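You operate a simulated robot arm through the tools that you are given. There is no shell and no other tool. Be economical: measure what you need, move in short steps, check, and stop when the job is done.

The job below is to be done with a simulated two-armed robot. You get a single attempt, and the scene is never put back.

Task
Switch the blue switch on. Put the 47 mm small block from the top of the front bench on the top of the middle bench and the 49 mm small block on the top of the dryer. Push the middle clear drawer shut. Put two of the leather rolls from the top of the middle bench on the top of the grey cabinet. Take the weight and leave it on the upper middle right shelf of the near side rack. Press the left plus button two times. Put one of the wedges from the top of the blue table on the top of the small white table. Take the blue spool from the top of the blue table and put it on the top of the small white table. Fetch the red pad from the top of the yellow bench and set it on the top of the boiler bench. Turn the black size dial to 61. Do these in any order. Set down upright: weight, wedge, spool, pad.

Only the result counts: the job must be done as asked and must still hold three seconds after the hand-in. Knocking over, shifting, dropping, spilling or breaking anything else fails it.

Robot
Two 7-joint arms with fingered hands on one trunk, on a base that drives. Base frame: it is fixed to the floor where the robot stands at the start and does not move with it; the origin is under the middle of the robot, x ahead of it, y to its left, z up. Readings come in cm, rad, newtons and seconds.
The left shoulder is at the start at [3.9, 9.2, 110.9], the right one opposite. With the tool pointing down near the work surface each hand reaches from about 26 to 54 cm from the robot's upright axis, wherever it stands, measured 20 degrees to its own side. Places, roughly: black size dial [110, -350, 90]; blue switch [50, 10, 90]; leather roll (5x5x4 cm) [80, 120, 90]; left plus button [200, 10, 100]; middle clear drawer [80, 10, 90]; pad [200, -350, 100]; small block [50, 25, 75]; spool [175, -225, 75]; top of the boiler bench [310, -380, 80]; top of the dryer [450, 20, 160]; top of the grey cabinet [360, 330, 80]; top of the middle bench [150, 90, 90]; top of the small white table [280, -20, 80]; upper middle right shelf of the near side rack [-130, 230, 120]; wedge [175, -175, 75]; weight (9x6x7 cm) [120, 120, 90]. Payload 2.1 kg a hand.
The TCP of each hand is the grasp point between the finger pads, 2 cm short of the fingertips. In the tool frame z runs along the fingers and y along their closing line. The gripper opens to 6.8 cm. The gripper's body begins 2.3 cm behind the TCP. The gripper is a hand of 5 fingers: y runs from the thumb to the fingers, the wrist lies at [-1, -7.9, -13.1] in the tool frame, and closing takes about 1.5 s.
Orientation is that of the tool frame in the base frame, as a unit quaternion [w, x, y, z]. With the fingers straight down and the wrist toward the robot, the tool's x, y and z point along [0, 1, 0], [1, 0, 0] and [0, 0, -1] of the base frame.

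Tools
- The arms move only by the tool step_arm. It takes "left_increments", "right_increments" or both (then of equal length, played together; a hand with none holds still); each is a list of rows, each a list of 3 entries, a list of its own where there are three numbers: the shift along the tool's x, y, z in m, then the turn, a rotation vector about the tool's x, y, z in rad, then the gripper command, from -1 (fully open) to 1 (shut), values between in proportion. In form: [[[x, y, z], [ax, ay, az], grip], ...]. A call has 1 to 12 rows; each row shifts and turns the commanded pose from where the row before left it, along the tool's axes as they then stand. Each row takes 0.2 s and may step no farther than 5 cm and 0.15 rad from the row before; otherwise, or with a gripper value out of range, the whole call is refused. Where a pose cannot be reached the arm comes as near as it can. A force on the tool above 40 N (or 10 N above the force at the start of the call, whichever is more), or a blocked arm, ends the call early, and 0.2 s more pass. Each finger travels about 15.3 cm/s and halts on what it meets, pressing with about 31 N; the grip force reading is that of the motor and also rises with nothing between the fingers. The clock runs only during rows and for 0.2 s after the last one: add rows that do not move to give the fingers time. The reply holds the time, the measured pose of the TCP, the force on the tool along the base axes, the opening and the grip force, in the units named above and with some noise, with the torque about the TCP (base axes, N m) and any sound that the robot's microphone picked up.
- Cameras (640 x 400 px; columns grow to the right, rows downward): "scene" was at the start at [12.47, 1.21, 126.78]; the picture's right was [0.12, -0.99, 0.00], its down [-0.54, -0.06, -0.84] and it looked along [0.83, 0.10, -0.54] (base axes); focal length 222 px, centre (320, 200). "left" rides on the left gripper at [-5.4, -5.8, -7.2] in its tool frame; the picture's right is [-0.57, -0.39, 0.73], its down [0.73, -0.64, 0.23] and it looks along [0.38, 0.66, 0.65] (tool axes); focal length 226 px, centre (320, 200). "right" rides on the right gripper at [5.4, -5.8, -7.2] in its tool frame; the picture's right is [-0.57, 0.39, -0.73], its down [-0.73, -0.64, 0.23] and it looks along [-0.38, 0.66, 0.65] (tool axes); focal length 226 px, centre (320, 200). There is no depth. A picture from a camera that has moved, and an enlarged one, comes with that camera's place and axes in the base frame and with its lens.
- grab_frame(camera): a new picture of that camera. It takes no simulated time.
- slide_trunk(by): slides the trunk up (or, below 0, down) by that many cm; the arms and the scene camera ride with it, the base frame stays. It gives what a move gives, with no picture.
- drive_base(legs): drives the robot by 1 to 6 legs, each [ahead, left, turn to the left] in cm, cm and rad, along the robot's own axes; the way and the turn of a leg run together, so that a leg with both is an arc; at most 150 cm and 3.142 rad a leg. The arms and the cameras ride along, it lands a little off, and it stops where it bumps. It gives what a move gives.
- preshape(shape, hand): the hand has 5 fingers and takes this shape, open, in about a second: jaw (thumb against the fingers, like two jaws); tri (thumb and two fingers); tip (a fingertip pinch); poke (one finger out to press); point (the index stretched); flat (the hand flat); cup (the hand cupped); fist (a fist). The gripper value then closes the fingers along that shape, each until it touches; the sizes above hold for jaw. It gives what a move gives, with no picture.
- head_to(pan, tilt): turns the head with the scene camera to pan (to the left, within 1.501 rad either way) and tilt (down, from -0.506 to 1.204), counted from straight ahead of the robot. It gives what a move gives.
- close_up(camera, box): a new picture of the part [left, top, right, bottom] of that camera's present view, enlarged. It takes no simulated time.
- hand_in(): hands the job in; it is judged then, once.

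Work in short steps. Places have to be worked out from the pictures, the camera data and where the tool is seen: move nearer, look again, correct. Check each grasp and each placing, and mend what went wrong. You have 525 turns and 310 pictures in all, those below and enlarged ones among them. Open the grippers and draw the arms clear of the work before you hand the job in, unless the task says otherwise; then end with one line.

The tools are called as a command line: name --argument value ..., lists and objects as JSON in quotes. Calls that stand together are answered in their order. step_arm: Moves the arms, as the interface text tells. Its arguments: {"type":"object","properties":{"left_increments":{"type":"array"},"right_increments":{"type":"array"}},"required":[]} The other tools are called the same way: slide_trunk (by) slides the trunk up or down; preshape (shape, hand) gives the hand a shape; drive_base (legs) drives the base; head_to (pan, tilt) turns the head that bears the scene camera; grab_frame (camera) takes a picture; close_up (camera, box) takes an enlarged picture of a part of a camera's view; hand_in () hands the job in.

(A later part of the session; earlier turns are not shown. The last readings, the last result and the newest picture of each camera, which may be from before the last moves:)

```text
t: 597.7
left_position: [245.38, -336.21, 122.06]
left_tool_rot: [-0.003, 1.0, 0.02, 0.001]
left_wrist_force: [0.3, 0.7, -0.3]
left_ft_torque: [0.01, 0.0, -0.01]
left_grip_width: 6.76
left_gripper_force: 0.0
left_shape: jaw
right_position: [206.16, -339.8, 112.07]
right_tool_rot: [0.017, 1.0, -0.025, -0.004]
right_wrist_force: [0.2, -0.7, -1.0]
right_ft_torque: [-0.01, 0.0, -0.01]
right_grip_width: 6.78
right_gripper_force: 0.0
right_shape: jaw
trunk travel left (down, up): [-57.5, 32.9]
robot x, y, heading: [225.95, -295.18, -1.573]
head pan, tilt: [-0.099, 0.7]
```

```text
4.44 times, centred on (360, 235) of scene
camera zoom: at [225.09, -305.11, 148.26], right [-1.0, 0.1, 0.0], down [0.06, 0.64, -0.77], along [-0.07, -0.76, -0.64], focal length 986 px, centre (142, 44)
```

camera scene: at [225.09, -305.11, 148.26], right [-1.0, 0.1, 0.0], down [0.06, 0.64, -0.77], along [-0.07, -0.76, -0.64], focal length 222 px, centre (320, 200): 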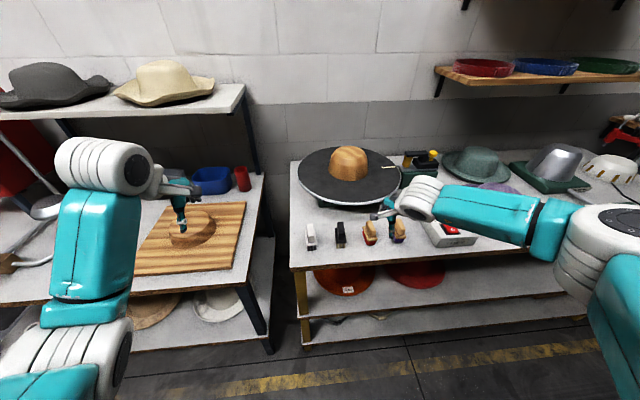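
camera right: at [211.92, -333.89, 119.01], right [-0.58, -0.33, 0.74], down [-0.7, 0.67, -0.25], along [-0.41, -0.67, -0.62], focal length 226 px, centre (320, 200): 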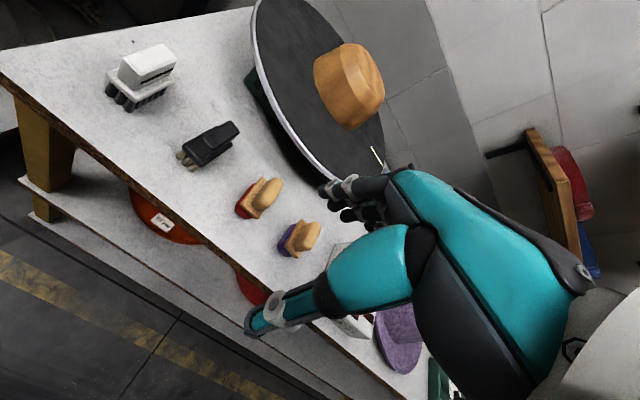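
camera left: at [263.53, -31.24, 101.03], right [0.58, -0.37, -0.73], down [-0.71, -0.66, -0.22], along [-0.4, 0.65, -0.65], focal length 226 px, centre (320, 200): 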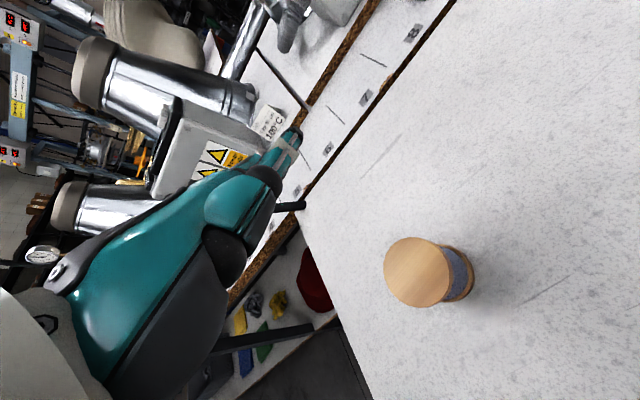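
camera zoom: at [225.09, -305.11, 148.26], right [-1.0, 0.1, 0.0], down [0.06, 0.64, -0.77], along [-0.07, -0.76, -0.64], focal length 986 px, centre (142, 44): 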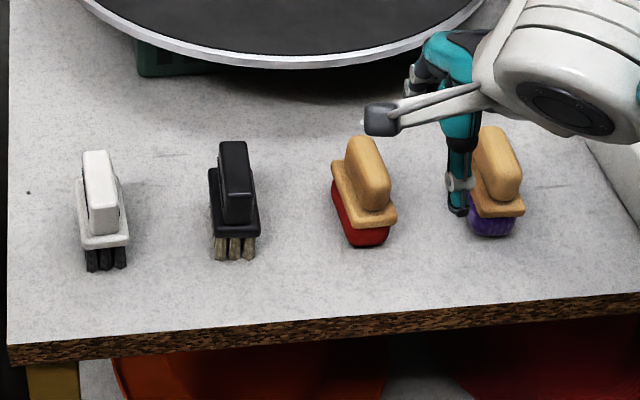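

The pad's handle runs along y, so I grip across x with the right hand yawed 90° again. Yaw at height, pull the left hand back, and move closer.

step_arm --left_increments '[[[0, -0.03, 0], [0, 0, 0], -1], [[0, -0.03, 0], [0, 0, 0], -1], [[0, -0.03, 0], [0, 0, 0], -1], [[0, 0, 0], [0, 0, 0], -1], [[0, 0, 0], [0, 0, 0], -1], [[0, 0, 0], [0, 0, 0], -1], [[0, 0, 0], [0, 0, 0], -1], [[0, 0, 0], [0, 0, 0], -1], [[0, 0, 0], [0, 0, 0], -1], [[0, 0, 0], [0, 0, 0], -1], [[0, 0, 0], [0, 0, 0], -1]]' --right_increments '[[[0, 0, 0], [0, 0, 0.15], -0.4], [[0, 0, 0], [0, 0, 0.15], -0.4], [[0, 0, 0], [0, 0, 0.15], -0.4], [[0, 0, 0], [0, 0, 0.15], -0.4], [[0, 0, 0], [0, 0, 0.15], -0.4], [[0, 0, 0], [0, 0, 0.15], -0.4], [[0, 0, 0], [0, 0, 0.15], -0.4], [[0, 0, 0], [0, 0, 0.15], -0.4], [[0, 0, 0], [0, 0, 0.15], -0.4], [[0, 0, 0], [0, 0, 0.15], -0.4], [[0, 0, 0], [0, 0, 0], -0.4]]'

drive_base --legs '[[20, -4.5, 0]]'

grab_frame --camera "right"

grab_frame --camera "scene"

```text
t: 600.1
left_position: [244.94, -327.15, 122.15]
left_tool_rot: [-0.002, 1.0, 0.02, 0.001]
left_wrist_force: [0.2, -0.5, 0.6]
left_ft_torque: [0.01, 0.02, 0.04]
left_grip_width: 6.78
left_gripper_force: 0.1
left_shape: jaw
right_position: [206.2, -339.68, 111.99]
right_tool_rot: [0.015, 0.714, -0.7, 0.01]
right_wrist_force: [-0.3, -0.1, 0.3]
right_ft_torque: [0.01, -0.02, 0.0]
right_grip_width: 4.78
right_gripper_force: 0.1
right_shape: jaw
trunk travel left (down, up): [-57.5, 32.9]
robot x, y, heading: [226.01, -295.03, -1.568]
head pan, tilt: [-0.099, 0.7]
```

```text
t: 601.7
left_position: [240.51, -347.52, 122.1]
left_tool_rot: [-0.003, 1.0, 0.022, 0.001]
left_wrist_force: [-0.4, 0.0, 0.0]
left_ft_torque: [-0.01, -0.02, -0.03]
left_grip_width: 6.74
left_gripper_force: 0.1
left_shape: jaw
right_position: [201.86, -360.03, 112.07]
right_tool_rot: [0.015, 0.715, -0.699, 0.009]
right_wrist_force: [-1.2, -0.1, 0.0]
right_ft_torque: [0.01, 0.01, -0.03]
right_grip_width: 4.8
right_gripper_force: 0.1
right_shape: jaw
trunk travel left (down, up): [-57.5, 32.9]
robot x, y, heading: [221.8, -315.5, -1.569]
head pan, tilt: [-0.099, 0.7]
```

```text
69 pictures are left
camera right: at [207.77, -365.06, 119.36], right [-0.39, 0.58, 0.71], down [0.62, 0.74, -0.26], along [-0.68, 0.34, -0.65], focal length 226 px, centre (320, 200)
```

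right: 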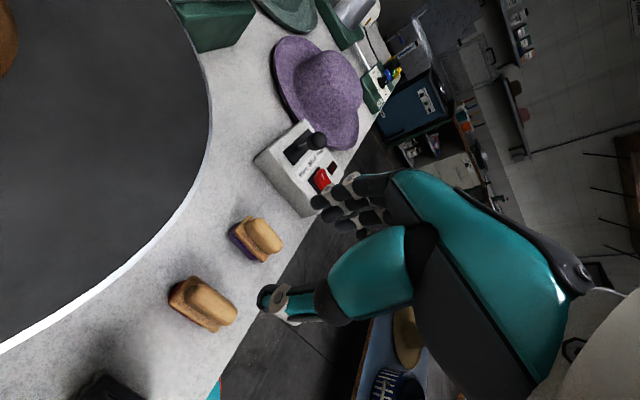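

```text
68 pictures are left
camera scene: at [220.67, -325.41, 148.25], right [-1.0, 0.09, 0.0], down [0.06, 0.64, -0.76], along [-0.07, -0.76, -0.64], focal length 222 px, centre (320, 200)
```

scene: 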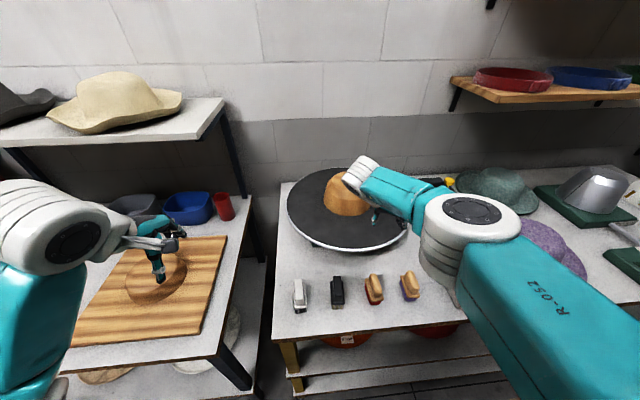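

Red pad handle ≈[202.8, −355.4], top 90.4, along y. I pull the hand back 4.6 cm, then lower by arm and trunk.

step_arm --right_increments '[[[-0.046, -0.009, 0], [0, 0, 0], -0.4], [[0, 0, 0.04], [0, 0, 0], -0.4], [[0, 0, 0.04], [0, 0, 0], -0.4], [[0, 0, 0.03], [0, 0, 0], -0.4], [[0, 0, 0], [0, 0, 0], -0.4]]'

grab_frame --camera "right"

grab_frame --camera "scene"

```text
t: 602.9
left_position: [240.63, -347.23, 122.16]
left_tool_rot: [-0.003, 1.0, 0.021, 0.001]
left_wrist_force: [0.4, 0.3, 0.1]
left_ft_torque: [0.0, 0.01, 0.01]
left_grip_width: 6.79
left_gripper_force: 0.0
left_shape: jaw
right_position: [202.36, -355.86, 100.78]
right_tool_rot: [0.016, 0.716, -0.698, 0.01]
right_wrist_force: [-0.2, -0.4, 0.0]
right_ft_torque: [-0.04, 0.02, -0.03]
right_grip_width: 4.76
right_gripper_force: 0.0
right_shape: jaw
trunk travel left (down, up): [-57.5, 32.9]
robot x, y, heading: [221.6, -315.37, -1.563]
head pan, tilt: [-0.099, 0.7]
```

```text
67 pictures are left
camera right: at [208.38, -360.77, 108.13], right [-0.4, 0.58, 0.71], down [0.62, 0.74, -0.26], along [-0.68, 0.34, -0.65], focal length 226 px, centre (320, 200)
```

right: 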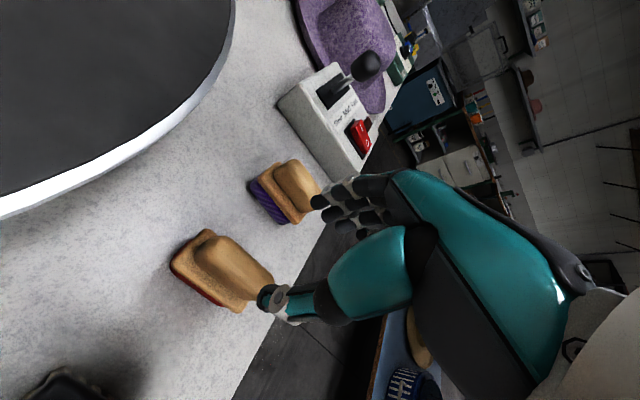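

```text
66 pictures are left
camera scene: at [220.69, -325.33, 148.26], right [-1.0, 0.09, 0.0], down [0.06, 0.64, -0.76], along [-0.07, -0.76, -0.64], focal length 222 px, centre (320, 200)
```

scene: 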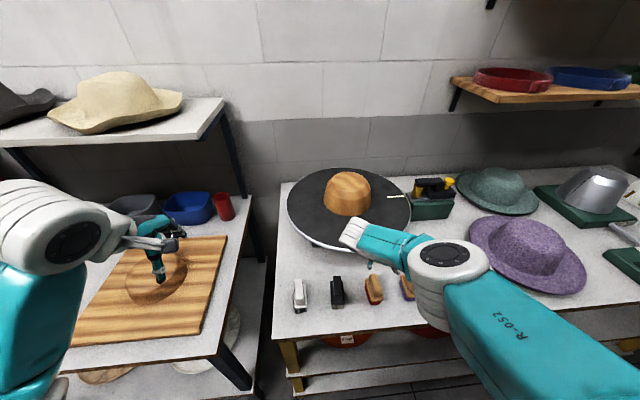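

Aligned (handle ≈[202.3, −355]). Descend to ≈88.6.

step_arm --right_increments '[[[-0.008, 0, 0.03], [0, 0, 0], -0.4], [[0, 0, 0.03], [0, 0, 0], -0.4], [[0, 0, 0.03], [0, 0, 0], -0.4], [[0, 0, 0.02], [0, 0, 0], -0.4], [[0, 0, 0], [0, 0, 0], -0.4]]'

grab_frame --camera "right"

```text
t: 604.1
left_position: [240.56, -347.43, 122.19]
left_tool_rot: [-0.003, 1.0, 0.022, 0.0]
left_wrist_force: [-0.2, 0.4, -0.4]
left_ft_torque: [0.0, 0.04, 0.0]
left_grip_width: 6.78
left_gripper_force: 0.1
left_shape: jaw
right_position: [201.68, -351.75, 93.37]
right_tool_rot: [0.015, 0.715, -0.698, 0.009]
right_wrist_force: [0.0, 0.2, 0.2]
right_ft_torque: [-0.02, -0.01, 0.02]
right_grip_width: 4.77
right_gripper_force: 0.0
right_shape: jaw
right hand out of reach, approached as far as the arm can: row 2, 3, 4
trunk travel left (down, up): [-57.5, 32.9]
robot x, y, heading: [221.2, -315.01, -1.565]
head pan, tilt: [-0.099, 0.7]
```

```text
65 pictures are left
camera right: at [207.89, -356.82, 100.78], right [-0.39, 0.58, 0.71], down [0.62, 0.74, -0.26], along [-0.68, 0.34, -0.65], focal length 226 px, centre (320, 200)
```

right: 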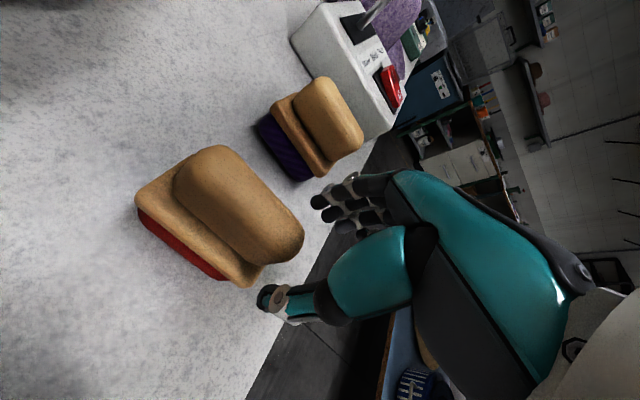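

Reach limit; I raise the hand a bit, lower the trunk by 10, then re-align over the handle.

step_arm --right_increments '[[[0, 0, -0.04], [0, 0, 0], -0.4], [[0, 0, -0.04], [0, 0, 0], -0.4]]'

slide_trunk --by -9

step_arm --right_increments '[[[0.018, -0.003, 0], [0, 0, 0], -0.4], [[0.018, -0.003, 0], [0, 0, 0], -0.4], [[0, 0, 0], [0, 0, 0], -0.4]]'

grab_frame --camera "right"

```text
t: 604.7
left_position: [240.64, -347.3, 122.16]
left_tool_rot: [-0.003, 1.0, 0.022, 0.0]
left_wrist_force: [-0.4, -0.1, -0.3]
left_ft_torque: [0.01, 0.0, -0.02]
left_grip_width: 6.78
left_gripper_force: 0.0
left_shape: jaw
right_position: [202.52, -355.59, 99.17]
right_tool_rot: [0.015, 0.715, -0.699, 0.008]
right_wrist_force: [-0.7, 0.3, -0.6]
right_ft_torque: [0.01, -0.01, -0.02]
right_grip_width: 4.78
right_gripper_force: 0.1
right_shape: jaw
right hand out of reach, approached as far as the arm can: row 1, 2
trunk travel left (down, up): [-57.5, 32.9]
robot x, y, heading: [221.41, -315.32, -1.567]
head pan, tilt: [-0.099, 0.7]
```

```text
t: 606.0
left_position: [240.69, -347.35, 113.17]
left_tool_rot: [-0.002, 1.0, 0.022, 0.001]
left_wrist_force: [0.4, 0.2, -0.1]
left_ft_torque: [0.0, 0.01, -0.06]
left_grip_width: 6.79
left_gripper_force: 0.0
left_shape: jaw
right_position: [202.43, -355.24, 89.52]
right_tool_rot: [0.011, 0.716, -0.698, 0.002]
right_wrist_force: [-0.4, -3.9, 24.7]
right_ft_torque: [0.38, 0.11, 0.06]
right_grip_width: 4.78
right_gripper_force: 0.0
right_shape: jaw
trunk travel left (down, up): [-48.5, 41.9]
robot x, y, heading: [221.38, -315.57, -1.566]
head pan, tilt: [-0.099, 0.7]
```

```text
t: 606.8
left_position: [240.6, -347.36, 113.23]
left_tool_rot: [-0.002, 1.0, 0.021, 0.001]
left_wrist_force: [0.4, -0.5, 0.1]
left_ft_torque: [0.03, -0.04, 0.01]
left_grip_width: 6.76
left_gripper_force: 0.0
left_shape: jaw
right_position: [203.05, -356.33, 90.9]
right_tool_rot: [0.008, 0.716, -0.698, 0.003]
right_wrist_force: [0.9, -0.3, 0.0]
right_ft_torque: [0.01, 0.01, 0.01]
right_grip_width: 4.77
right_gripper_force: 0.0
right_shape: jaw
right hand out of reach, approached as far as the arm can: row 1, 2
trunk travel left (down, up): [-48.5, 41.9]
robot x, y, heading: [221.6, -315.24, -1.566]
head pan, tilt: [-0.099, 0.7]
```

```text
64 pictures are left
camera right: at [209.04, -361.41, 98.08], right [-0.39, 0.57, 0.72], down [0.62, 0.74, -0.25], along [-0.68, 0.35, -0.65], focal length 226 px, centre (320, 200)
```

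right: 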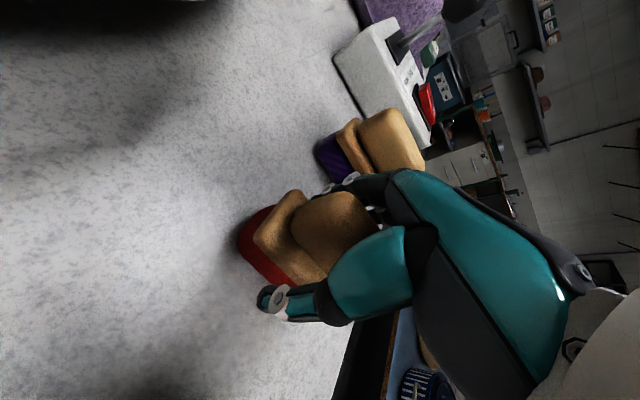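

The handle is between thumb and fingers (its top touched the palm lightly). Close here.

step_arm --right_increments '[[[0, 0, 0], [0, 0, 0], 0.2], [[0, 0, 0], [0, 0, 0], 1], [[0, 0, 0], [0, 0, 0], 1], [[0, 0, 0], [0, 0, 0], 1], [[0, 0, 0], [0, 0, 0], 1], [[0, 0, 0], [0, 0, 0], 1]]'

grab_frame --camera "right"

```text
t: 608.2
left_position: [240.72, -347.3, 113.15]
left_tool_rot: [-0.003, 1.0, 0.021, 0.001]
left_wrist_force: [-0.5, 0.3, 0.3]
left_ft_torque: [-0.01, 0.0, 0.01]
left_grip_width: 6.79
left_gripper_force: 0.1
left_shape: jaw
right_position: [203.11, -356.3, 90.79]
right_tool_rot: [0.009, 0.716, -0.698, 0.002]
right_wrist_force: [0.5, 0.1, 0.2]
right_ft_torque: [0.02, 0.02, -0.01]
right_grip_width: 3.0
right_gripper_force: 31.4
right_shape: jaw
trunk travel left (down, up): [-48.5, 41.9]
robot x, y, heading: [221.7, -315.69, -1.566]
head pan, tilt: [-0.099, 0.7]
```

```text
63 pictures are left
camera right: at [209.02, -361.41, 98.09], right [-0.39, 0.57, 0.72], down [0.62, 0.74, -0.25], along [-0.68, 0.35, -0.65], focal length 226 px, centre (320, 200)
```

right: 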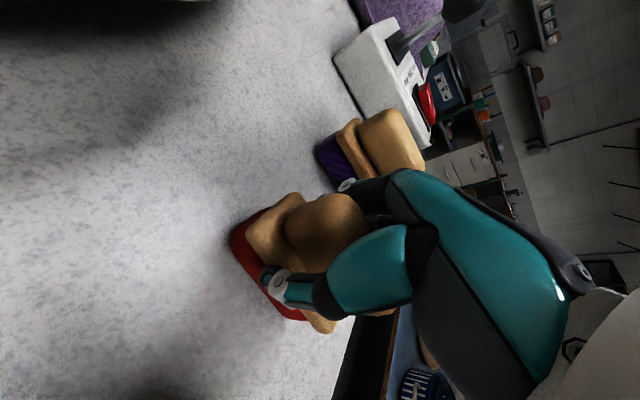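

Gripped at 3 cm. Lift with the trunk and check.

slide_trunk --by 14

grab_frame --camera "right"

drive_base --legs '[[-32, 0, 0], [0, 122, 0]]'

head_to --pan 0.0 --tilt 0.7

grab_frame --camera "scene"

```text
t: 609.9
left_position: [240.63, -347.31, 127.07]
left_tool_rot: [-0.002, 1.0, 0.021, 0.001]
left_wrist_force: [0.0, -0.4, 0.7]
left_ft_torque: [0.04, 0.03, 0.03]
left_grip_width: 6.77
left_gripper_force: 0.0
left_shape: jaw
right_position: [203.04, -356.44, 105.75]
right_tool_rot: [0.015, 0.716, -0.698, 0.009]
right_wrist_force: [1.1, 0.4, -1.0]
right_ft_torque: [-0.05, -0.02, 0.0]
right_grip_width: 2.84
right_gripper_force: 30.6
right_shape: jaw
trunk travel left (down, up): [-62.5, 27.9]
robot x, y, heading: [221.46, -315.3, -1.568]
head pan, tilt: [-0.099, 0.7]
```

```text
62 pictures are left
camera right: at [209.0, -361.43, 112.99], right [-0.39, 0.58, 0.71], down [0.62, 0.74, -0.26], along [-0.68, 0.34, -0.65], focal length 226 px, centre (320, 200)
```

right: 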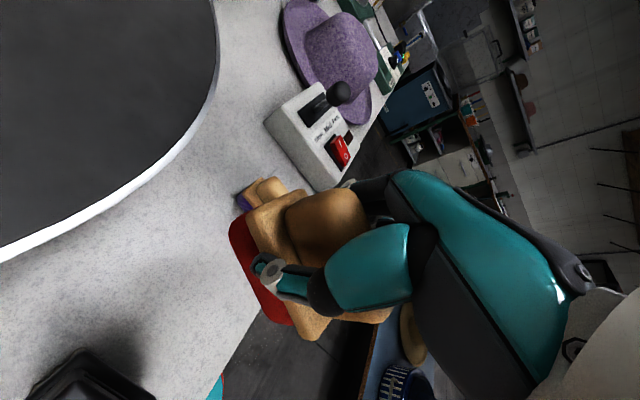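

```text
t: 617.8
left_position: [363.1, -317.18, 127.11]
left_tool_rot: [-0.003, 1.0, 0.006, 0.001]
left_wrist_force: [-0.2, 0.8, 0.2]
left_ft_torque: [-0.01, 0.01, 0.02]
left_grip_width: 6.76
left_gripper_force: 0.0
left_shape: jaw
right_position: [325.22, -325.06, 105.67]
right_tool_rot: [-0.015, -0.705, 0.709, -0.009]
right_wrist_force: [0.2, 0.5, 0.5]
right_ft_torque: [0.03, 0.0, 0.0]
right_grip_width: 2.84
right_gripper_force: 31.0
right_shape: jaw
trunk travel left (down, up): [-62.5, 27.9]
robot x, y, heading: [344.83, -284.88, -1.591]
head pan, tilt: [-0.099, 0.7]
```

```text
t: 618.5
left_position: [363.07, -317.17, 127.24]
left_tool_rot: [-0.002, 1.0, 0.006, 0.001]
left_wrist_force: [1.1, 0.3, -0.8]
left_ft_torque: [0.01, -0.01, -0.01]
left_grip_width: 6.77
left_gripper_force: 0.0
left_shape: jaw
right_position: [325.16, -325.08, 105.62]
right_tool_rot: [-0.015, -0.705, 0.709, -0.008]
right_wrist_force: [0.6, -0.4, -1.3]
right_ft_torque: [-0.03, 0.04, 0.01]
right_grip_width: 2.86
right_gripper_force: 31.5
right_shape: jaw
trunk travel left (down, up): [-62.5, 27.9]
robot x, y, heading: [344.85, -284.86, -1.596]
head pan, tilt: [0.0, 0.7]
```

```text
61 pictures are left
camera scene: at [344.64, -294.36, 153.27], right [-1.0, 0.02, 0.0], down [0.02, 0.64, -0.76], along [-0.02, -0.76, -0.64], focal length 222 px, centre (320, 200)
```

scene: 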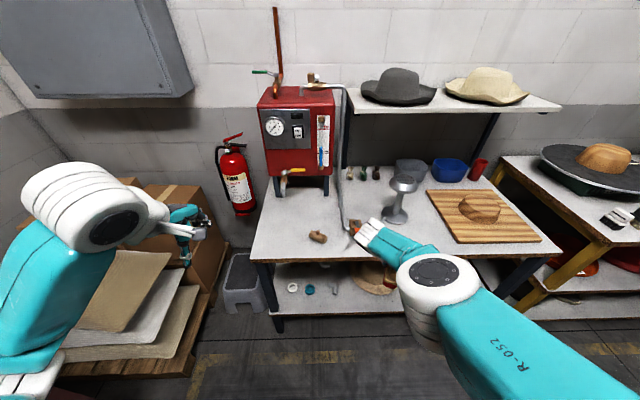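

Free spot on the boiler bench's left front: ≈[352, −350]. Drive there and look.

drive_base --legs '[[0, 0, 0.02], [24, 26, 0]]'

grab_frame --camera "right"

grab_frame --camera "scene"

```text
t: 621.1
left_position: [389.6, -340.97, 127.09]
left_tool_rot: [-0.003, 1.0, 0.02, 0.0]
left_wrist_force: [-0.4, -0.3, 0.0]
left_ft_torque: [-0.02, -0.03, -0.02]
left_grip_width: 6.8
left_gripper_force: 0.0
left_shape: jaw
right_position: [352.05, -349.85, 105.61]
right_tool_rot: [0.015, 0.714, -0.7, 0.008]
right_wrist_force: [-0.9, 0.0, -0.7]
right_ft_torque: [0.03, -0.01, 0.0]
right_grip_width: 2.87
right_gripper_force: 31.3
right_shape: jaw
trunk travel left (down, up): [-62.5, 27.9]
robot x, y, heading: [370.6, -308.73, -1.574]
head pan, tilt: [0.0, 0.7]
```

```text
60 pictures are left
camera right: at [358.04, -354.85, 112.99], right [-0.39, 0.58, 0.71], down [0.62, 0.74, -0.26], along [-0.68, 0.34, -0.65], focal length 226 px, centre (320, 200)
```

right: 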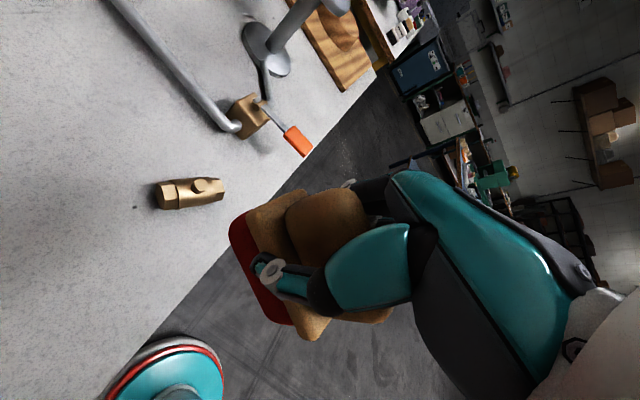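

```text
59 pictures are left
camera scene: at [370.74, -318.65, 153.26], right [-1.0, 0.0, 0.0], down [0.0, 0.64, -0.76], along [0.0, -0.76, -0.64], focal length 222 px, centre (320, 200)
```

scene: 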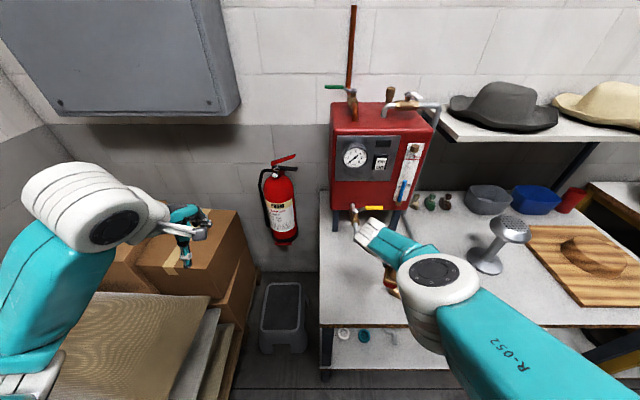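

The front edge is at y≈−346, so I aim for [356, −352.5], clear of the brass fitting. Adjust and lower.

drive_base --legs '[[2.6, 4, 0]]'

slide_trunk --by -12

grab_frame --camera "right"

```text
t: 622.0
left_position: [393.79, -343.54, 127.21]
left_tool_rot: [-0.003, 1.0, 0.017, 0.002]
left_wrist_force: [0.3, -0.8, -0.2]
left_ft_torque: [-0.01, -0.01, 0.0]
left_grip_width: 6.76
left_gripper_force: 0.0
left_shape: jaw
right_position: [355.96, -352.53, 105.7]
right_tool_rot: [0.015, 0.714, -0.7, 0.008]
right_wrist_force: [-0.6, 0.1, -0.9]
right_ft_torque: [-0.05, 0.02, 0.02]
right_grip_width: 2.86
right_gripper_force: 30.8
right_shape: jaw
trunk travel left (down, up): [-62.5, 27.9]
robot x, y, heading: [374.98, -311.87, -1.573]
head pan, tilt: [0.0, 0.7]
```

```text
t: 623.5
left_position: [393.58, -343.5, 115.08]
left_tool_rot: [-0.003, 1.0, 0.018, 0.001]
left_wrist_force: [0.3, 0.7, 0.1]
left_ft_torque: [0.0, -0.02, -0.02]
left_grip_width: 6.79
left_gripper_force: 0.0
left_shape: jaw
right_position: [355.98, -352.32, 93.59]
right_tool_rot: [0.015, 0.714, -0.7, 0.009]
right_wrist_force: [-1.5, 0.3, -0.7]
right_ft_torque: [-0.01, 0.01, -0.01]
right_grip_width: 2.85
right_gripper_force: 31.1
right_shape: jaw
trunk travel left (down, up): [-50.5, 39.9]
robot x, y, heading: [374.72, -311.32, -1.573]
head pan, tilt: [0.0, 0.7]
```

```text
58 pictures are left
camera right: at [361.97, -357.43, 101.02], right [-0.39, 0.58, 0.71], down [0.62, 0.74, -0.26], along [-0.68, 0.34, -0.65], focal length 226 px, centre (320, 200)
```

right: 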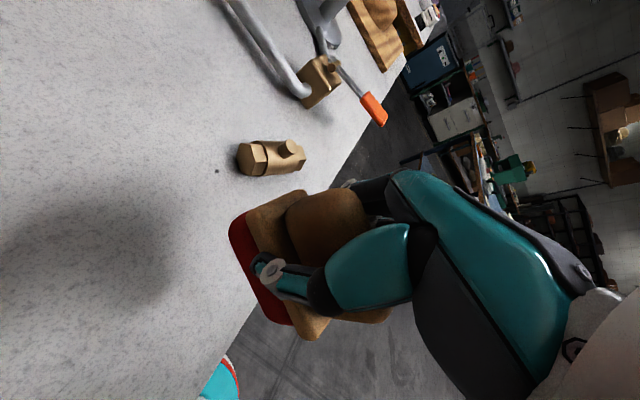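

The near end would be close to the edge, so I go 3 cm further in, then lower to contact.

drive_base --legs '[[3, 0, 0]]'

slide_trunk --by -2.5

slide_trunk --by -1

grab_frame --camera "right"

```text
t: 624.4
left_position: [393.64, -346.57, 115.2]
left_tool_rot: [-0.002, 1.0, 0.018, 0.001]
left_wrist_force: [0.2, -0.6, 0.1]
left_ft_torque: [-0.05, -0.02, 0.01]
left_grip_width: 6.78
left_gripper_force: 0.0
left_shape: jaw
right_position: [355.94, -355.47, 93.57]
right_tool_rot: [0.015, 0.714, -0.7, 0.01]
right_wrist_force: [-0.1, -1.0, -0.5]
right_ft_torque: [0.0, -0.01, 0.01]
right_grip_width: 2.82
right_gripper_force: 30.8
right_shape: jaw
trunk travel left (down, up): [-50.5, 39.9]
robot x, y, heading: [374.69, -314.42, -1.572]
head pan, tilt: [0.0, 0.7]
```

```text
t: 625.1
left_position: [393.67, -346.45, 112.68]
left_tool_rot: [-0.003, 1.0, 0.018, 0.001]
left_wrist_force: [-0.5, 0.5, -0.1]
left_ft_torque: [-0.03, 0.04, 0.01]
left_grip_width: 6.81
left_gripper_force: 0.1
left_shape: jaw
right_position: [356.07, -355.46, 91.12]
right_tool_rot: [0.015, 0.714, -0.7, 0.009]
right_wrist_force: [-0.2, -1.2, -0.3]
right_ft_torque: [0.0, 0.03, 0.04]
right_grip_width: 2.84
right_gripper_force: 30.8
right_shape: jaw
trunk travel left (down, up): [-48.0, 42.4]
robot x, y, heading: [374.6, -314.23, -1.572]
head pan, tilt: [0.0, 0.7]
```

```text
t: 625.7
left_position: [393.67, -346.5, 111.72]
left_tool_rot: [-0.003, 1.0, 0.018, 0.0]
left_wrist_force: [0.7, 0.5, -0.2]
left_ft_torque: [0.02, 0.0, 0.0]
left_grip_width: 6.78
left_gripper_force: 0.0
left_shape: jaw
right_position: [356.11, -355.34, 90.17]
right_tool_rot: [0.014, 0.714, -0.7, 0.009]
right_wrist_force: [0.4, 0.0, -1.4]
right_ft_torque: [0.01, 0.0, -0.01]
right_grip_width: 2.86
right_gripper_force: 31.5
right_shape: jaw
trunk travel left (down, up): [-47.0, 43.4]
robot x, y, heading: [374.24, -314.44, -1.569]
head pan, tilt: [0.0, 0.7]
```

```text
57 pictures are left
camera right: at [361.98, -360.41, 97.51], right [-0.39, 0.58, 0.71], down [0.62, 0.74, -0.26], along [-0.68, 0.34, -0.65], focal length 226 px, centre (320, 200)
```

right: 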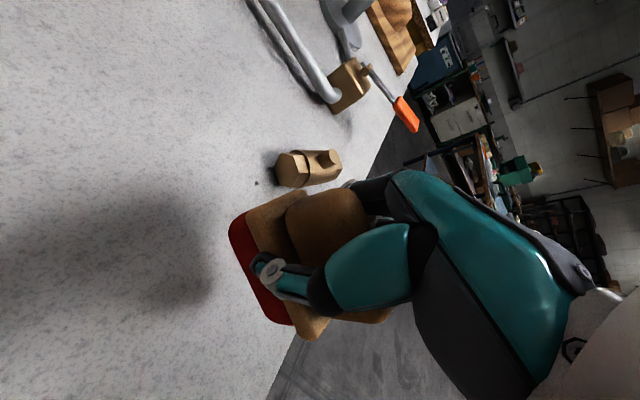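

Still above the surface; continue lowering.

slide_trunk --by -1.5

slide_trunk --by -1

grab_frame --camera "right"

```text
t: 626.3
left_position: [393.71, -346.47, 110.14]
left_tool_rot: [-0.003, 1.0, 0.018, 0.0]
left_wrist_force: [0.5, -0.5, 0.9]
left_ft_torque: [0.0, 0.03, 0.02]
left_grip_width: 6.77
left_gripper_force: 0.1
left_shape: jaw
right_position: [356.12, -355.34, 88.72]
right_tool_rot: [0.016, 0.714, -0.7, 0.009]
right_wrist_force: [0.0, -0.6, -0.6]
right_ft_torque: [-0.01, 0.0, -0.02]
right_grip_width: 2.85
right_gripper_force: 30.7
right_shape: jaw
trunk travel left (down, up): [-45.5, 44.9]
robot x, y, heading: [374.32, -314.81, -1.574]
head pan, tilt: [0.0, 0.7]
```

```text
t: 626.9
left_position: [393.63, -346.42, 109.11]
left_tool_rot: [-0.003, 1.0, 0.018, 0.001]
left_wrist_force: [0.0, 0.5, 0.1]
left_ft_torque: [0.03, 0.01, 0.0]
left_grip_width: 6.78
left_gripper_force: 0.0
left_shape: jaw
right_position: [356.0, -355.37, 87.56]
right_tool_rot: [0.015, 0.714, -0.7, 0.009]
right_wrist_force: [-0.2, -0.5, -1.4]
right_ft_torque: [-0.01, 0.02, -0.02]
right_grip_width: 2.86
right_gripper_force: 31.1
right_shape: jaw
trunk travel left (down, up): [-44.5, 45.9]
robot x, y, heading: [374.82, -314.57, -1.569]
head pan, tilt: [0.0, 0.7]
```

```text
56 pictures are left
camera right: at [361.99, -360.4, 95.0], right [-0.39, 0.58, 0.71], down [0.62, 0.74, -0.26], along [-0.68, 0.34, -0.65], focal length 226 px, centre (320, 200)
```

right: 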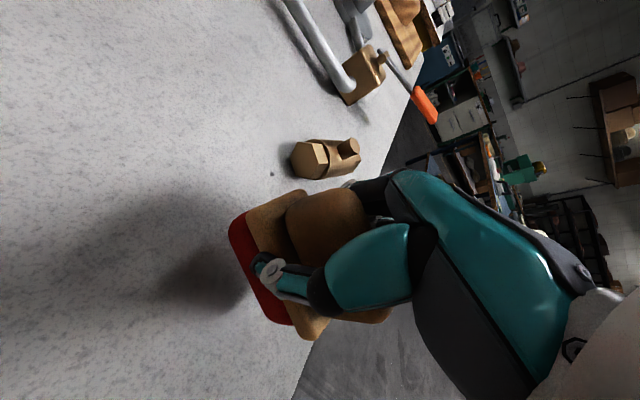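

Closing in. Continue in 1 cm steps.

slide_trunk --by -1

slide_trunk --by -0.8

grab_frame --camera "right"

```text
t: 627.5
left_position: [393.62, -346.54, 108.12]
left_tool_rot: [-0.002, 1.0, 0.019, 0.001]
left_wrist_force: [0.2, 0.2, 0.8]
left_ft_torque: [-0.01, -0.02, -0.03]
left_grip_width: 6.78
left_gripper_force: 0.0
left_shape: jaw
right_position: [356.18, -355.37, 86.59]
right_tool_rot: [0.015, 0.714, -0.7, 0.009]
right_wrist_force: [0.6, -0.5, -0.6]
right_ft_torque: [0.0, 0.01, -0.01]
right_grip_width: 2.82
right_gripper_force: 31.5
right_shape: jaw
trunk travel left (down, up): [-43.5, 46.9]
robot x, y, heading: [374.75, -314.32, -1.568]
head pan, tilt: [0.0, 0.7]
```

```text
t: 628.0
left_position: [393.7, -346.45, 107.32]
left_tool_rot: [-0.002, 1.0, 0.019, 0.001]
left_wrist_force: [-0.4, 0.5, 0.6]
left_ft_torque: [0.01, 0.0, 0.0]
left_grip_width: 6.8
left_gripper_force: 0.0
left_shape: jaw
right_position: [356.13, -355.4, 85.81]
right_tool_rot: [0.015, 0.715, -0.699, 0.008]
right_wrist_force: [0.7, 0.5, -1.1]
right_ft_torque: [-0.02, 0.01, 0.01]
right_grip_width: 2.84
right_gripper_force: 30.8
right_shape: jaw
trunk travel left (down, up): [-42.7, 47.7]
robot x, y, heading: [374.83, -314.55, -1.573]
head pan, tilt: [0.0, 0.7]
```

```text
55 pictures are left
camera right: at [361.98, -360.41, 93.21], right [-0.39, 0.58, 0.71], down [0.62, 0.74, -0.26], along [-0.68, 0.34, -0.65], focal length 226 px, centre (320, 200)
```

right: 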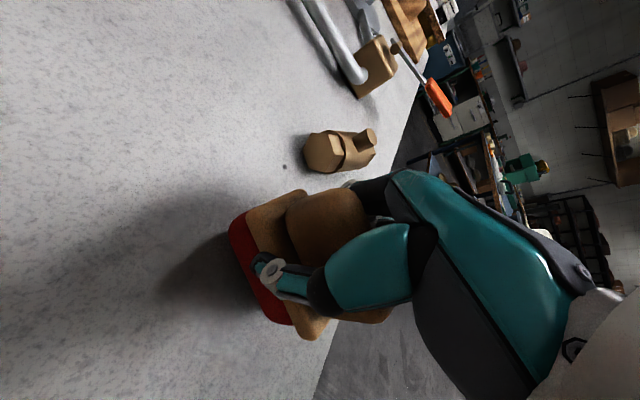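

slide_trunk --by -1

slide_trunk --by -0.6

slide_trunk --by -0.6

```text
t: 628.6
left_position: [393.64, -346.4, 106.37]
left_tool_rot: [-0.003, 1.0, 0.02, 0.001]
left_wrist_force: [-0.5, -1.0, 0.6]
left_ft_torque: [-0.01, 0.0, 0.0]
left_grip_width: 6.8
left_gripper_force: 0.0
left_shape: jaw
right_position: [356.08, -355.46, 84.86]
right_tool_rot: [0.016, 0.714, -0.7, 0.009]
right_wrist_force: [0.8, 0.2, 0.8]
right_ft_torque: [0.0, 0.03, -0.01]
right_grip_width: 2.83
right_gripper_force: 31.2
right_shape: jaw
trunk travel left (down, up): [-41.7, 48.7]
robot x, y, heading: [374.7, -314.27, -1.569]
head pan, tilt: [0.0, 0.7]
```

```text
t: 629.1
left_position: [393.79, -346.34, 105.77]
left_tool_rot: [-0.002, 1.0, 0.019, 0.0]
left_wrist_force: [0.2, -0.5, -0.3]
left_ft_torque: [0.01, -0.05, 0.02]
left_grip_width: 6.78
left_gripper_force: 0.1
left_shape: jaw
right_position: [355.99, -355.45, 84.53]
right_tool_rot: [0.017, 0.714, -0.7, 0.009]
right_wrist_force: [-0.8, -1.5, 26.0]
right_ft_torque: [-0.06, 0.11, 0.15]
right_grip_width: 3.0
right_gripper_force: 30.7
right_shape: jaw
trunk travel left (down, up): [-41.1, 49.3]
robot x, y, heading: [374.98, -314.71, -1.568]
head pan, tilt: [0.0, 0.7]
```

```text
t: 629.5
left_position: [393.73, -346.26, 105.54]
left_tool_rot: [-0.001, 1.0, 0.02, 0.001]
left_wrist_force: [0.6, -1.1, 0.1]
left_ft_torque: [-0.01, -0.03, -0.01]
left_grip_width: 6.78
left_gripper_force: 0.1
left_shape: jaw
right_position: [356.02, -355.57, 84.27]
right_tool_rot: [0.019, 0.713, -0.7, 0.011]
right_wrist_force: [0.7, 4.8, 30.0]
right_ft_torque: [-0.08, -0.03, 0.1]
right_grip_width: 3.1
right_gripper_force: 30.9
right_shape: jaw
trunk travel left (down, up): [-40.8, 49.6]
robot x, y, heading: [374.47, -314.31, -1.569]
head pan, tilt: [0.0, 0.7]
stopped: the force on the tool passed its limit at 44 N (the readings are from after the stop); the commanded pose is now the measured one
```

Contact on the bench. Relieve, open partly, and lift with the trunk.

slide_trunk --by 0.5

step_arm --right_increments '[[[0, 0, 0], [0, 0, 0], 0.5], [[0, 0, 0], [0, 0, 0], 0.1], [[0, 0, 0], [0, 0, 0], -0.3], [[0, 0, 0], [0, 0, 0], -0.5], [[0, 0, 0], [0, 0, 0], -0.5], [[0, 0, 0], [0, 0, 0], -0.5]]'

slide_trunk --by 4

grab_frame --camera "right"

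```text
t: 630.1
left_position: [393.72, -346.37, 105.94]
left_tool_rot: [-0.002, 1.0, 0.02, 0.0]
left_wrist_force: [-0.7, -0.1, -0.7]
left_ft_torque: [0.02, 0.01, 0.02]
left_grip_width: 6.79
left_gripper_force: 0.1
left_shape: jaw
right_position: [356.04, -355.47, 84.54]
right_tool_rot: [0.017, 0.714, -0.7, 0.009]
right_wrist_force: [1.7, 1.8, 6.3]
right_ft_torque: [-0.04, -0.01, 0.03]
right_grip_width: 3.04
right_gripper_force: 31.0
right_shape: jaw
trunk travel left (down, up): [-41.3, 49.1]
robot x, y, heading: [374.63, -314.7, -1.57]
head pan, tilt: [0.0, 0.7]
```

```text
t: 631.5
left_position: [393.75, -346.38, 105.93]
left_tool_rot: [-0.003, 1.0, 0.019, 0.0]
left_wrist_force: [-0.3, -0.4, -0.1]
left_ft_torque: [0.03, -0.03, -0.03]
left_grip_width: 6.79
left_gripper_force: 0.0
left_shape: jaw
right_position: [355.95, -355.51, 84.61]
right_tool_rot: [0.017, 0.714, -0.7, 0.008]
right_wrist_force: [-0.5, 0.0, -0.5]
right_ft_torque: [0.01, 0.02, -0.01]
right_grip_width: 5.07
right_gripper_force: 0.2
right_shape: jaw
trunk travel left (down, up): [-41.3, 49.1]
robot x, y, heading: [374.56, -314.77, -1.569]
head pan, tilt: [0.0, 0.7]
```

```text
t: 632.3
left_position: [393.61, -346.42, 109.97]
left_tool_rot: [-0.002, 1.0, 0.019, 0.001]
left_wrist_force: [-0.3, 0.1, 0.2]
left_ft_torque: [0.0, 0.0, 0.01]
left_grip_width: 6.75
left_gripper_force: 0.0
left_shape: jaw
right_position: [355.88, -355.59, 88.59]
right_tool_rot: [0.017, 0.713, -0.701, 0.009]
right_wrist_force: [-0.2, -0.5, 0.4]
right_ft_torque: [0.01, 0.01, -0.01]
right_grip_width: 5.04
right_gripper_force: 0.2
right_shape: jaw
trunk travel left (down, up): [-45.3, 45.1]
robot x, y, heading: [374.37, -314.62, -1.571]
head pan, tilt: [0.0, 0.7]
```

```text
54 pictures are left
camera right: at [361.93, -360.5, 95.93], right [-0.39, 0.59, 0.71], down [0.62, 0.74, -0.26], along [-0.68, 0.34, -0.65], focal length 226 px, centre (320, 200)
```

right: 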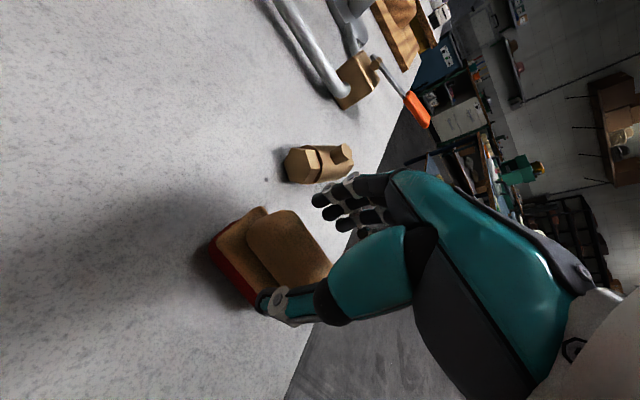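

The pad stands on the boiler bench. Raise clear, back off, unwind the wrist, check the pad, and drive to the dial.

slide_trunk --by 20

drive_base --legs '[[-30, 0, 0]]'

step_arm --right_increments '[[[0, 0, 0], [0, 0, -0.15], -1], [[0, 0, 0], [0, 0, -0.15], -1], [[0, 0, 0], [0, 0, -0.15], -1], [[0, 0, 0], [0, 0, -0.15], -1], [[0, 0, 0], [0, 0, -0.15], -1], [[0, 0, 0], [0, 0, -0.15], -1], [[0, 0, 0], [0, 0, -0.15], -1], [[0, 0, 0], [0, 0, -0.15], -1], [[0, 0, 0], [0, 0, -0.15], -1], [[0, 0, 0], [0, 0, -0.15], -1]]'

close_up --camera "scene" --box '[260, 150, 460, 280]'

drive_base --legs '[[0, -150, 0], [0, -100, 0]]'

grab_frame --camera "scene"

```text
t: 634.5
left_position: [393.63, -346.57, 129.91]
left_tool_rot: [-0.003, 1.0, 0.02, 0.001]
left_wrist_force: [-0.2, 0.0, 0.5]
left_ft_torque: [0.01, -0.03, 0.01]
left_grip_width: 6.75
left_gripper_force: 0.0
left_shape: jaw
right_position: [355.98, -355.51, 108.54]
right_tool_rot: [0.017, 0.714, -0.7, 0.009]
right_wrist_force: [0.4, -0.3, 0.1]
right_ft_torque: [0.01, 0.02, 0.02]
right_grip_width: 5.09
right_gripper_force: 0.1
right_shape: jaw
trunk travel left (down, up): [-65.3, 25.1]
robot x, y, heading: [375.0, -314.68, -1.569]
head pan, tilt: [0.0, 0.7]
```

```text
t: 636.6
left_position: [393.68, -315.24, 130.04]
left_tool_rot: [-0.003, 1.0, 0.019, 0.0]
left_wrist_force: [-0.5, 0.0, 0.5]
left_ft_torque: [-0.06, 0.03, -0.02]
left_grip_width: 6.78
left_gripper_force: 0.0
left_shape: jaw
right_position: [355.95, -324.2, 108.57]
right_tool_rot: [0.018, 0.713, -0.701, 0.01]
right_wrist_force: [0.3, -0.5, -0.6]
right_ft_torque: [0.0, 0.0, 0.0]
right_grip_width: 5.09
right_gripper_force: 0.0
right_shape: jaw
trunk travel left (down, up): [-65.3, 25.1]
robot x, y, heading: [374.88, -282.96, -1.573]
head pan, tilt: [0.0, 0.7]
```

```text
t: 638.8
left_position: [393.66, -315.34, 129.84]
left_tool_rot: [-0.001, 1.0, 0.018, 0.001]
left_wrist_force: [0.4, -0.1, 0.0]
left_ft_torque: [0.01, 0.0, 0.01]
left_grip_width: 6.79
left_gripper_force: 0.0
left_shape: jaw
right_position: [355.93, -324.35, 108.55]
right_tool_rot: [0.02, 0.999, -0.026, -0.005]
right_wrist_force: [-0.2, 0.3, 0.6]
right_ft_torque: [0.01, 0.01, 0.0]
right_grip_width: 6.78
right_gripper_force: 0.0
right_shape: jaw
trunk travel left (down, up): [-65.3, 25.1]
robot x, y, heading: [374.67, -283.58, -1.57]
head pan, tilt: [0.0, 0.7]
```

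```text
3.08 times, centred on (360, 215) of scene
camera zoom: at [374.66, -292.95, 156.07], right [-1.0, 0.0, 0.0], down [0.0, 0.64, -0.76], along [0.0, -0.76, -0.64], focal length 683 px, centre (197, 154)
```

zoom: 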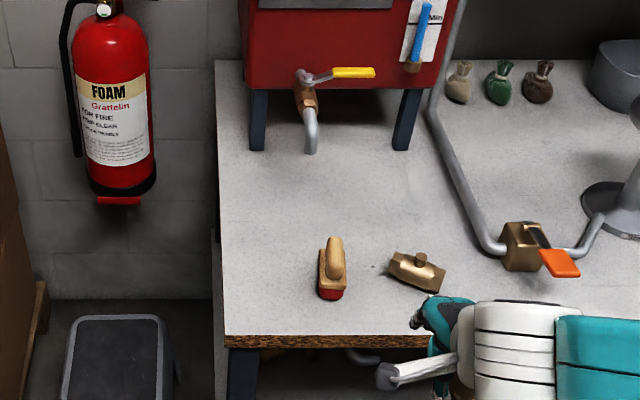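

```text
t: 651.0
left_position: [142.55, -313.79, 129.88]
left_tool_rot: [-0.002, 1.0, 0.006, 0.002]
left_wrist_force: [0.6, -0.4, 0.4]
left_ft_torque: [0.02, 0.01, 0.0]
left_grip_width: 6.76
left_gripper_force: 0.1
left_shape: jaw
right_position: [104.52, -321.57, 108.64]
right_tool_rot: [0.018, 0.999, -0.04, -0.006]
right_wrist_force: [0.1, 0.3, -1.1]
right_ft_torque: [-0.02, -0.02, 0.02]
right_grip_width: 6.8
right_gripper_force: 0.0
right_shape: jaw
trunk travel left (down, up): [-65.3, 25.1]
robot x, y, heading: [124.29, -281.33, -1.595]
head pan, tilt: [0.0, 0.7]
```

```text
52 pictures are left
camera scene: at [124.12, -290.79, 156.07], right [-1.0, 0.03, 0.0], down [0.02, 0.64, -0.76], along [-0.02, -0.76, -0.64], focal length 222 px, centre (320, 200)
```

scene: 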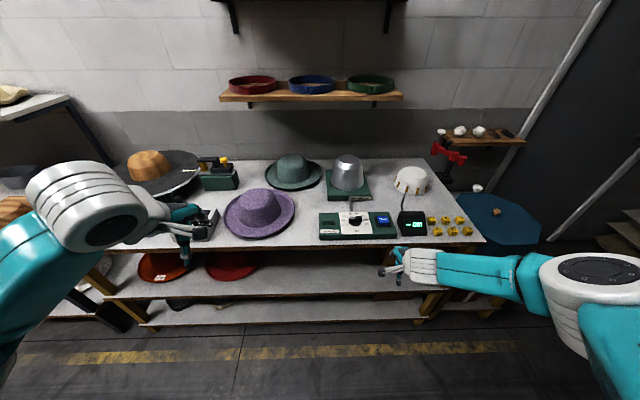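

The pad stands well. The dial device is the green box; zoom on it.

close_up --camera "scene" --box '[310, 190, 440, 250]'

close_up --camera "scene" --box '[330, 205, 380, 242]'

```text
4.92 times, centred on (375, 220) of scene
camera zoom: at [124.12, -290.79, 156.07], right [-1.0, 0.03, 0.0], down [0.02, 0.64, -0.76], along [-0.02, -0.76, -0.64], focal length 1092 px, centre (49, 102)
```

zoom: 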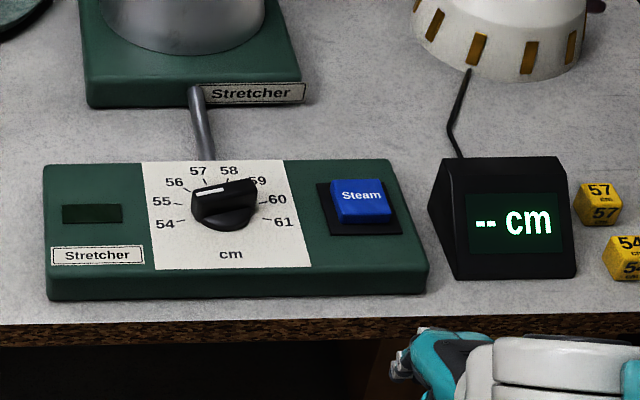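

```text
10.81 times, centred on (355, 224) of scene
camera zoom: at [124.12, -290.79, 156.07], right [-1.0, 0.03, 0.0], down [0.02, 0.64, -0.76], along [-0.02, -0.76, -0.64], focal length 2398 px, centre (-58, -54)
```

zoom: 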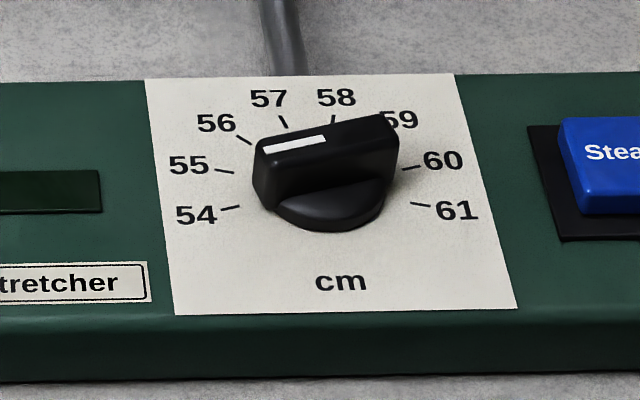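

The dial's bar points at 54 now; 61 is ~220° clockwise. I'll turn it in stages with the right hand. Move in front of it.

drive_base --legs '[[0, 0, 0.024], [31, 2, 0]]'

slide_trunk --by -8

grab_frame --camera "right"

close_up --camera "scene" --box '[280, 180, 480, 330]'

```text
t: 653.5
left_position: [145.31, -344.57, 130.06]
left_tool_rot: [-0.003, 1.0, 0.018, 0.001]
left_wrist_force: [-0.1, 0.1, -0.3]
left_ft_torque: [0.02, 0.0, 0.02]
left_grip_width: 6.79
left_gripper_force: 0.1
left_shape: jaw
right_position: [107.54, -353.67, 108.55]
right_tool_rot: [0.018, 0.999, -0.027, -0.004]
right_wrist_force: [-0.7, 0.4, -0.3]
right_ft_torque: [-0.02, 0.01, 0.03]
right_grip_width: 6.77
right_gripper_force: 0.0
right_shape: jaw
trunk travel left (down, up): [-65.3, 25.1]
robot x, y, heading: [126.41, -312.46, -1.574]
head pan, tilt: [0.0, 0.7]
```

```text
t: 654.6
left_position: [145.2, -344.51, 121.89]
left_tool_rot: [-0.002, 1.0, 0.018, 0.001]
left_wrist_force: [0.7, 0.8, 0.7]
left_ft_torque: [-0.01, 0.01, 0.0]
left_grip_width: 6.77
left_gripper_force: 0.1
left_shape: jaw
right_position: [107.6, -353.57, 100.64]
right_tool_rot: [0.019, 0.999, -0.027, -0.005]
right_wrist_force: [0.3, 0.1, 0.2]
right_ft_torque: [-0.01, -0.01, 0.04]
right_grip_width: 6.78
right_gripper_force: 0.1
right_shape: jaw
trunk travel left (down, up): [-57.3, 33.1]
robot x, y, heading: [126.15, -312.75, -1.573]
head pan, tilt: [0.0, 0.7]
```

```text
49 pictures are left
camera right: at [113.39, -347.7, 107.57], right [-0.58, -0.33, 0.75], down [-0.7, 0.67, -0.25], along [-0.42, -0.67, -0.62], focal length 226 px, centre (320, 200)
```

right: 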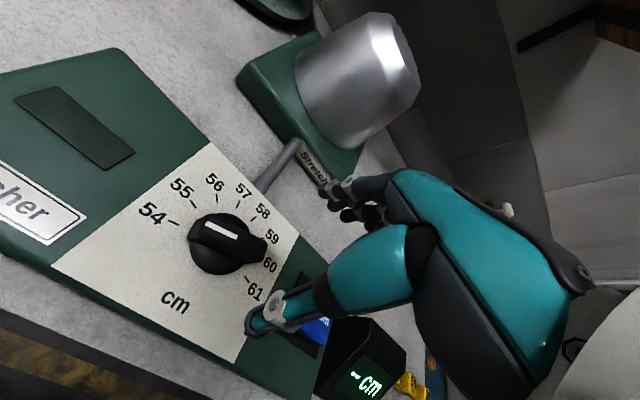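

```text
2.67 times, centred on (380, 255) of scene
camera zoom: at [126.36, -322.53, 148.07], right [-1.0, 0.0, 0.0], down [0.0, 0.64, -0.76], along [0.0, -0.76, -0.64], focal length 592 px, centre (160, 53)
```

zoom: 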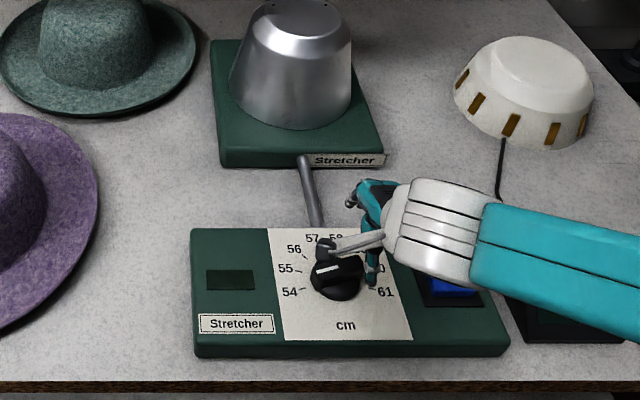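

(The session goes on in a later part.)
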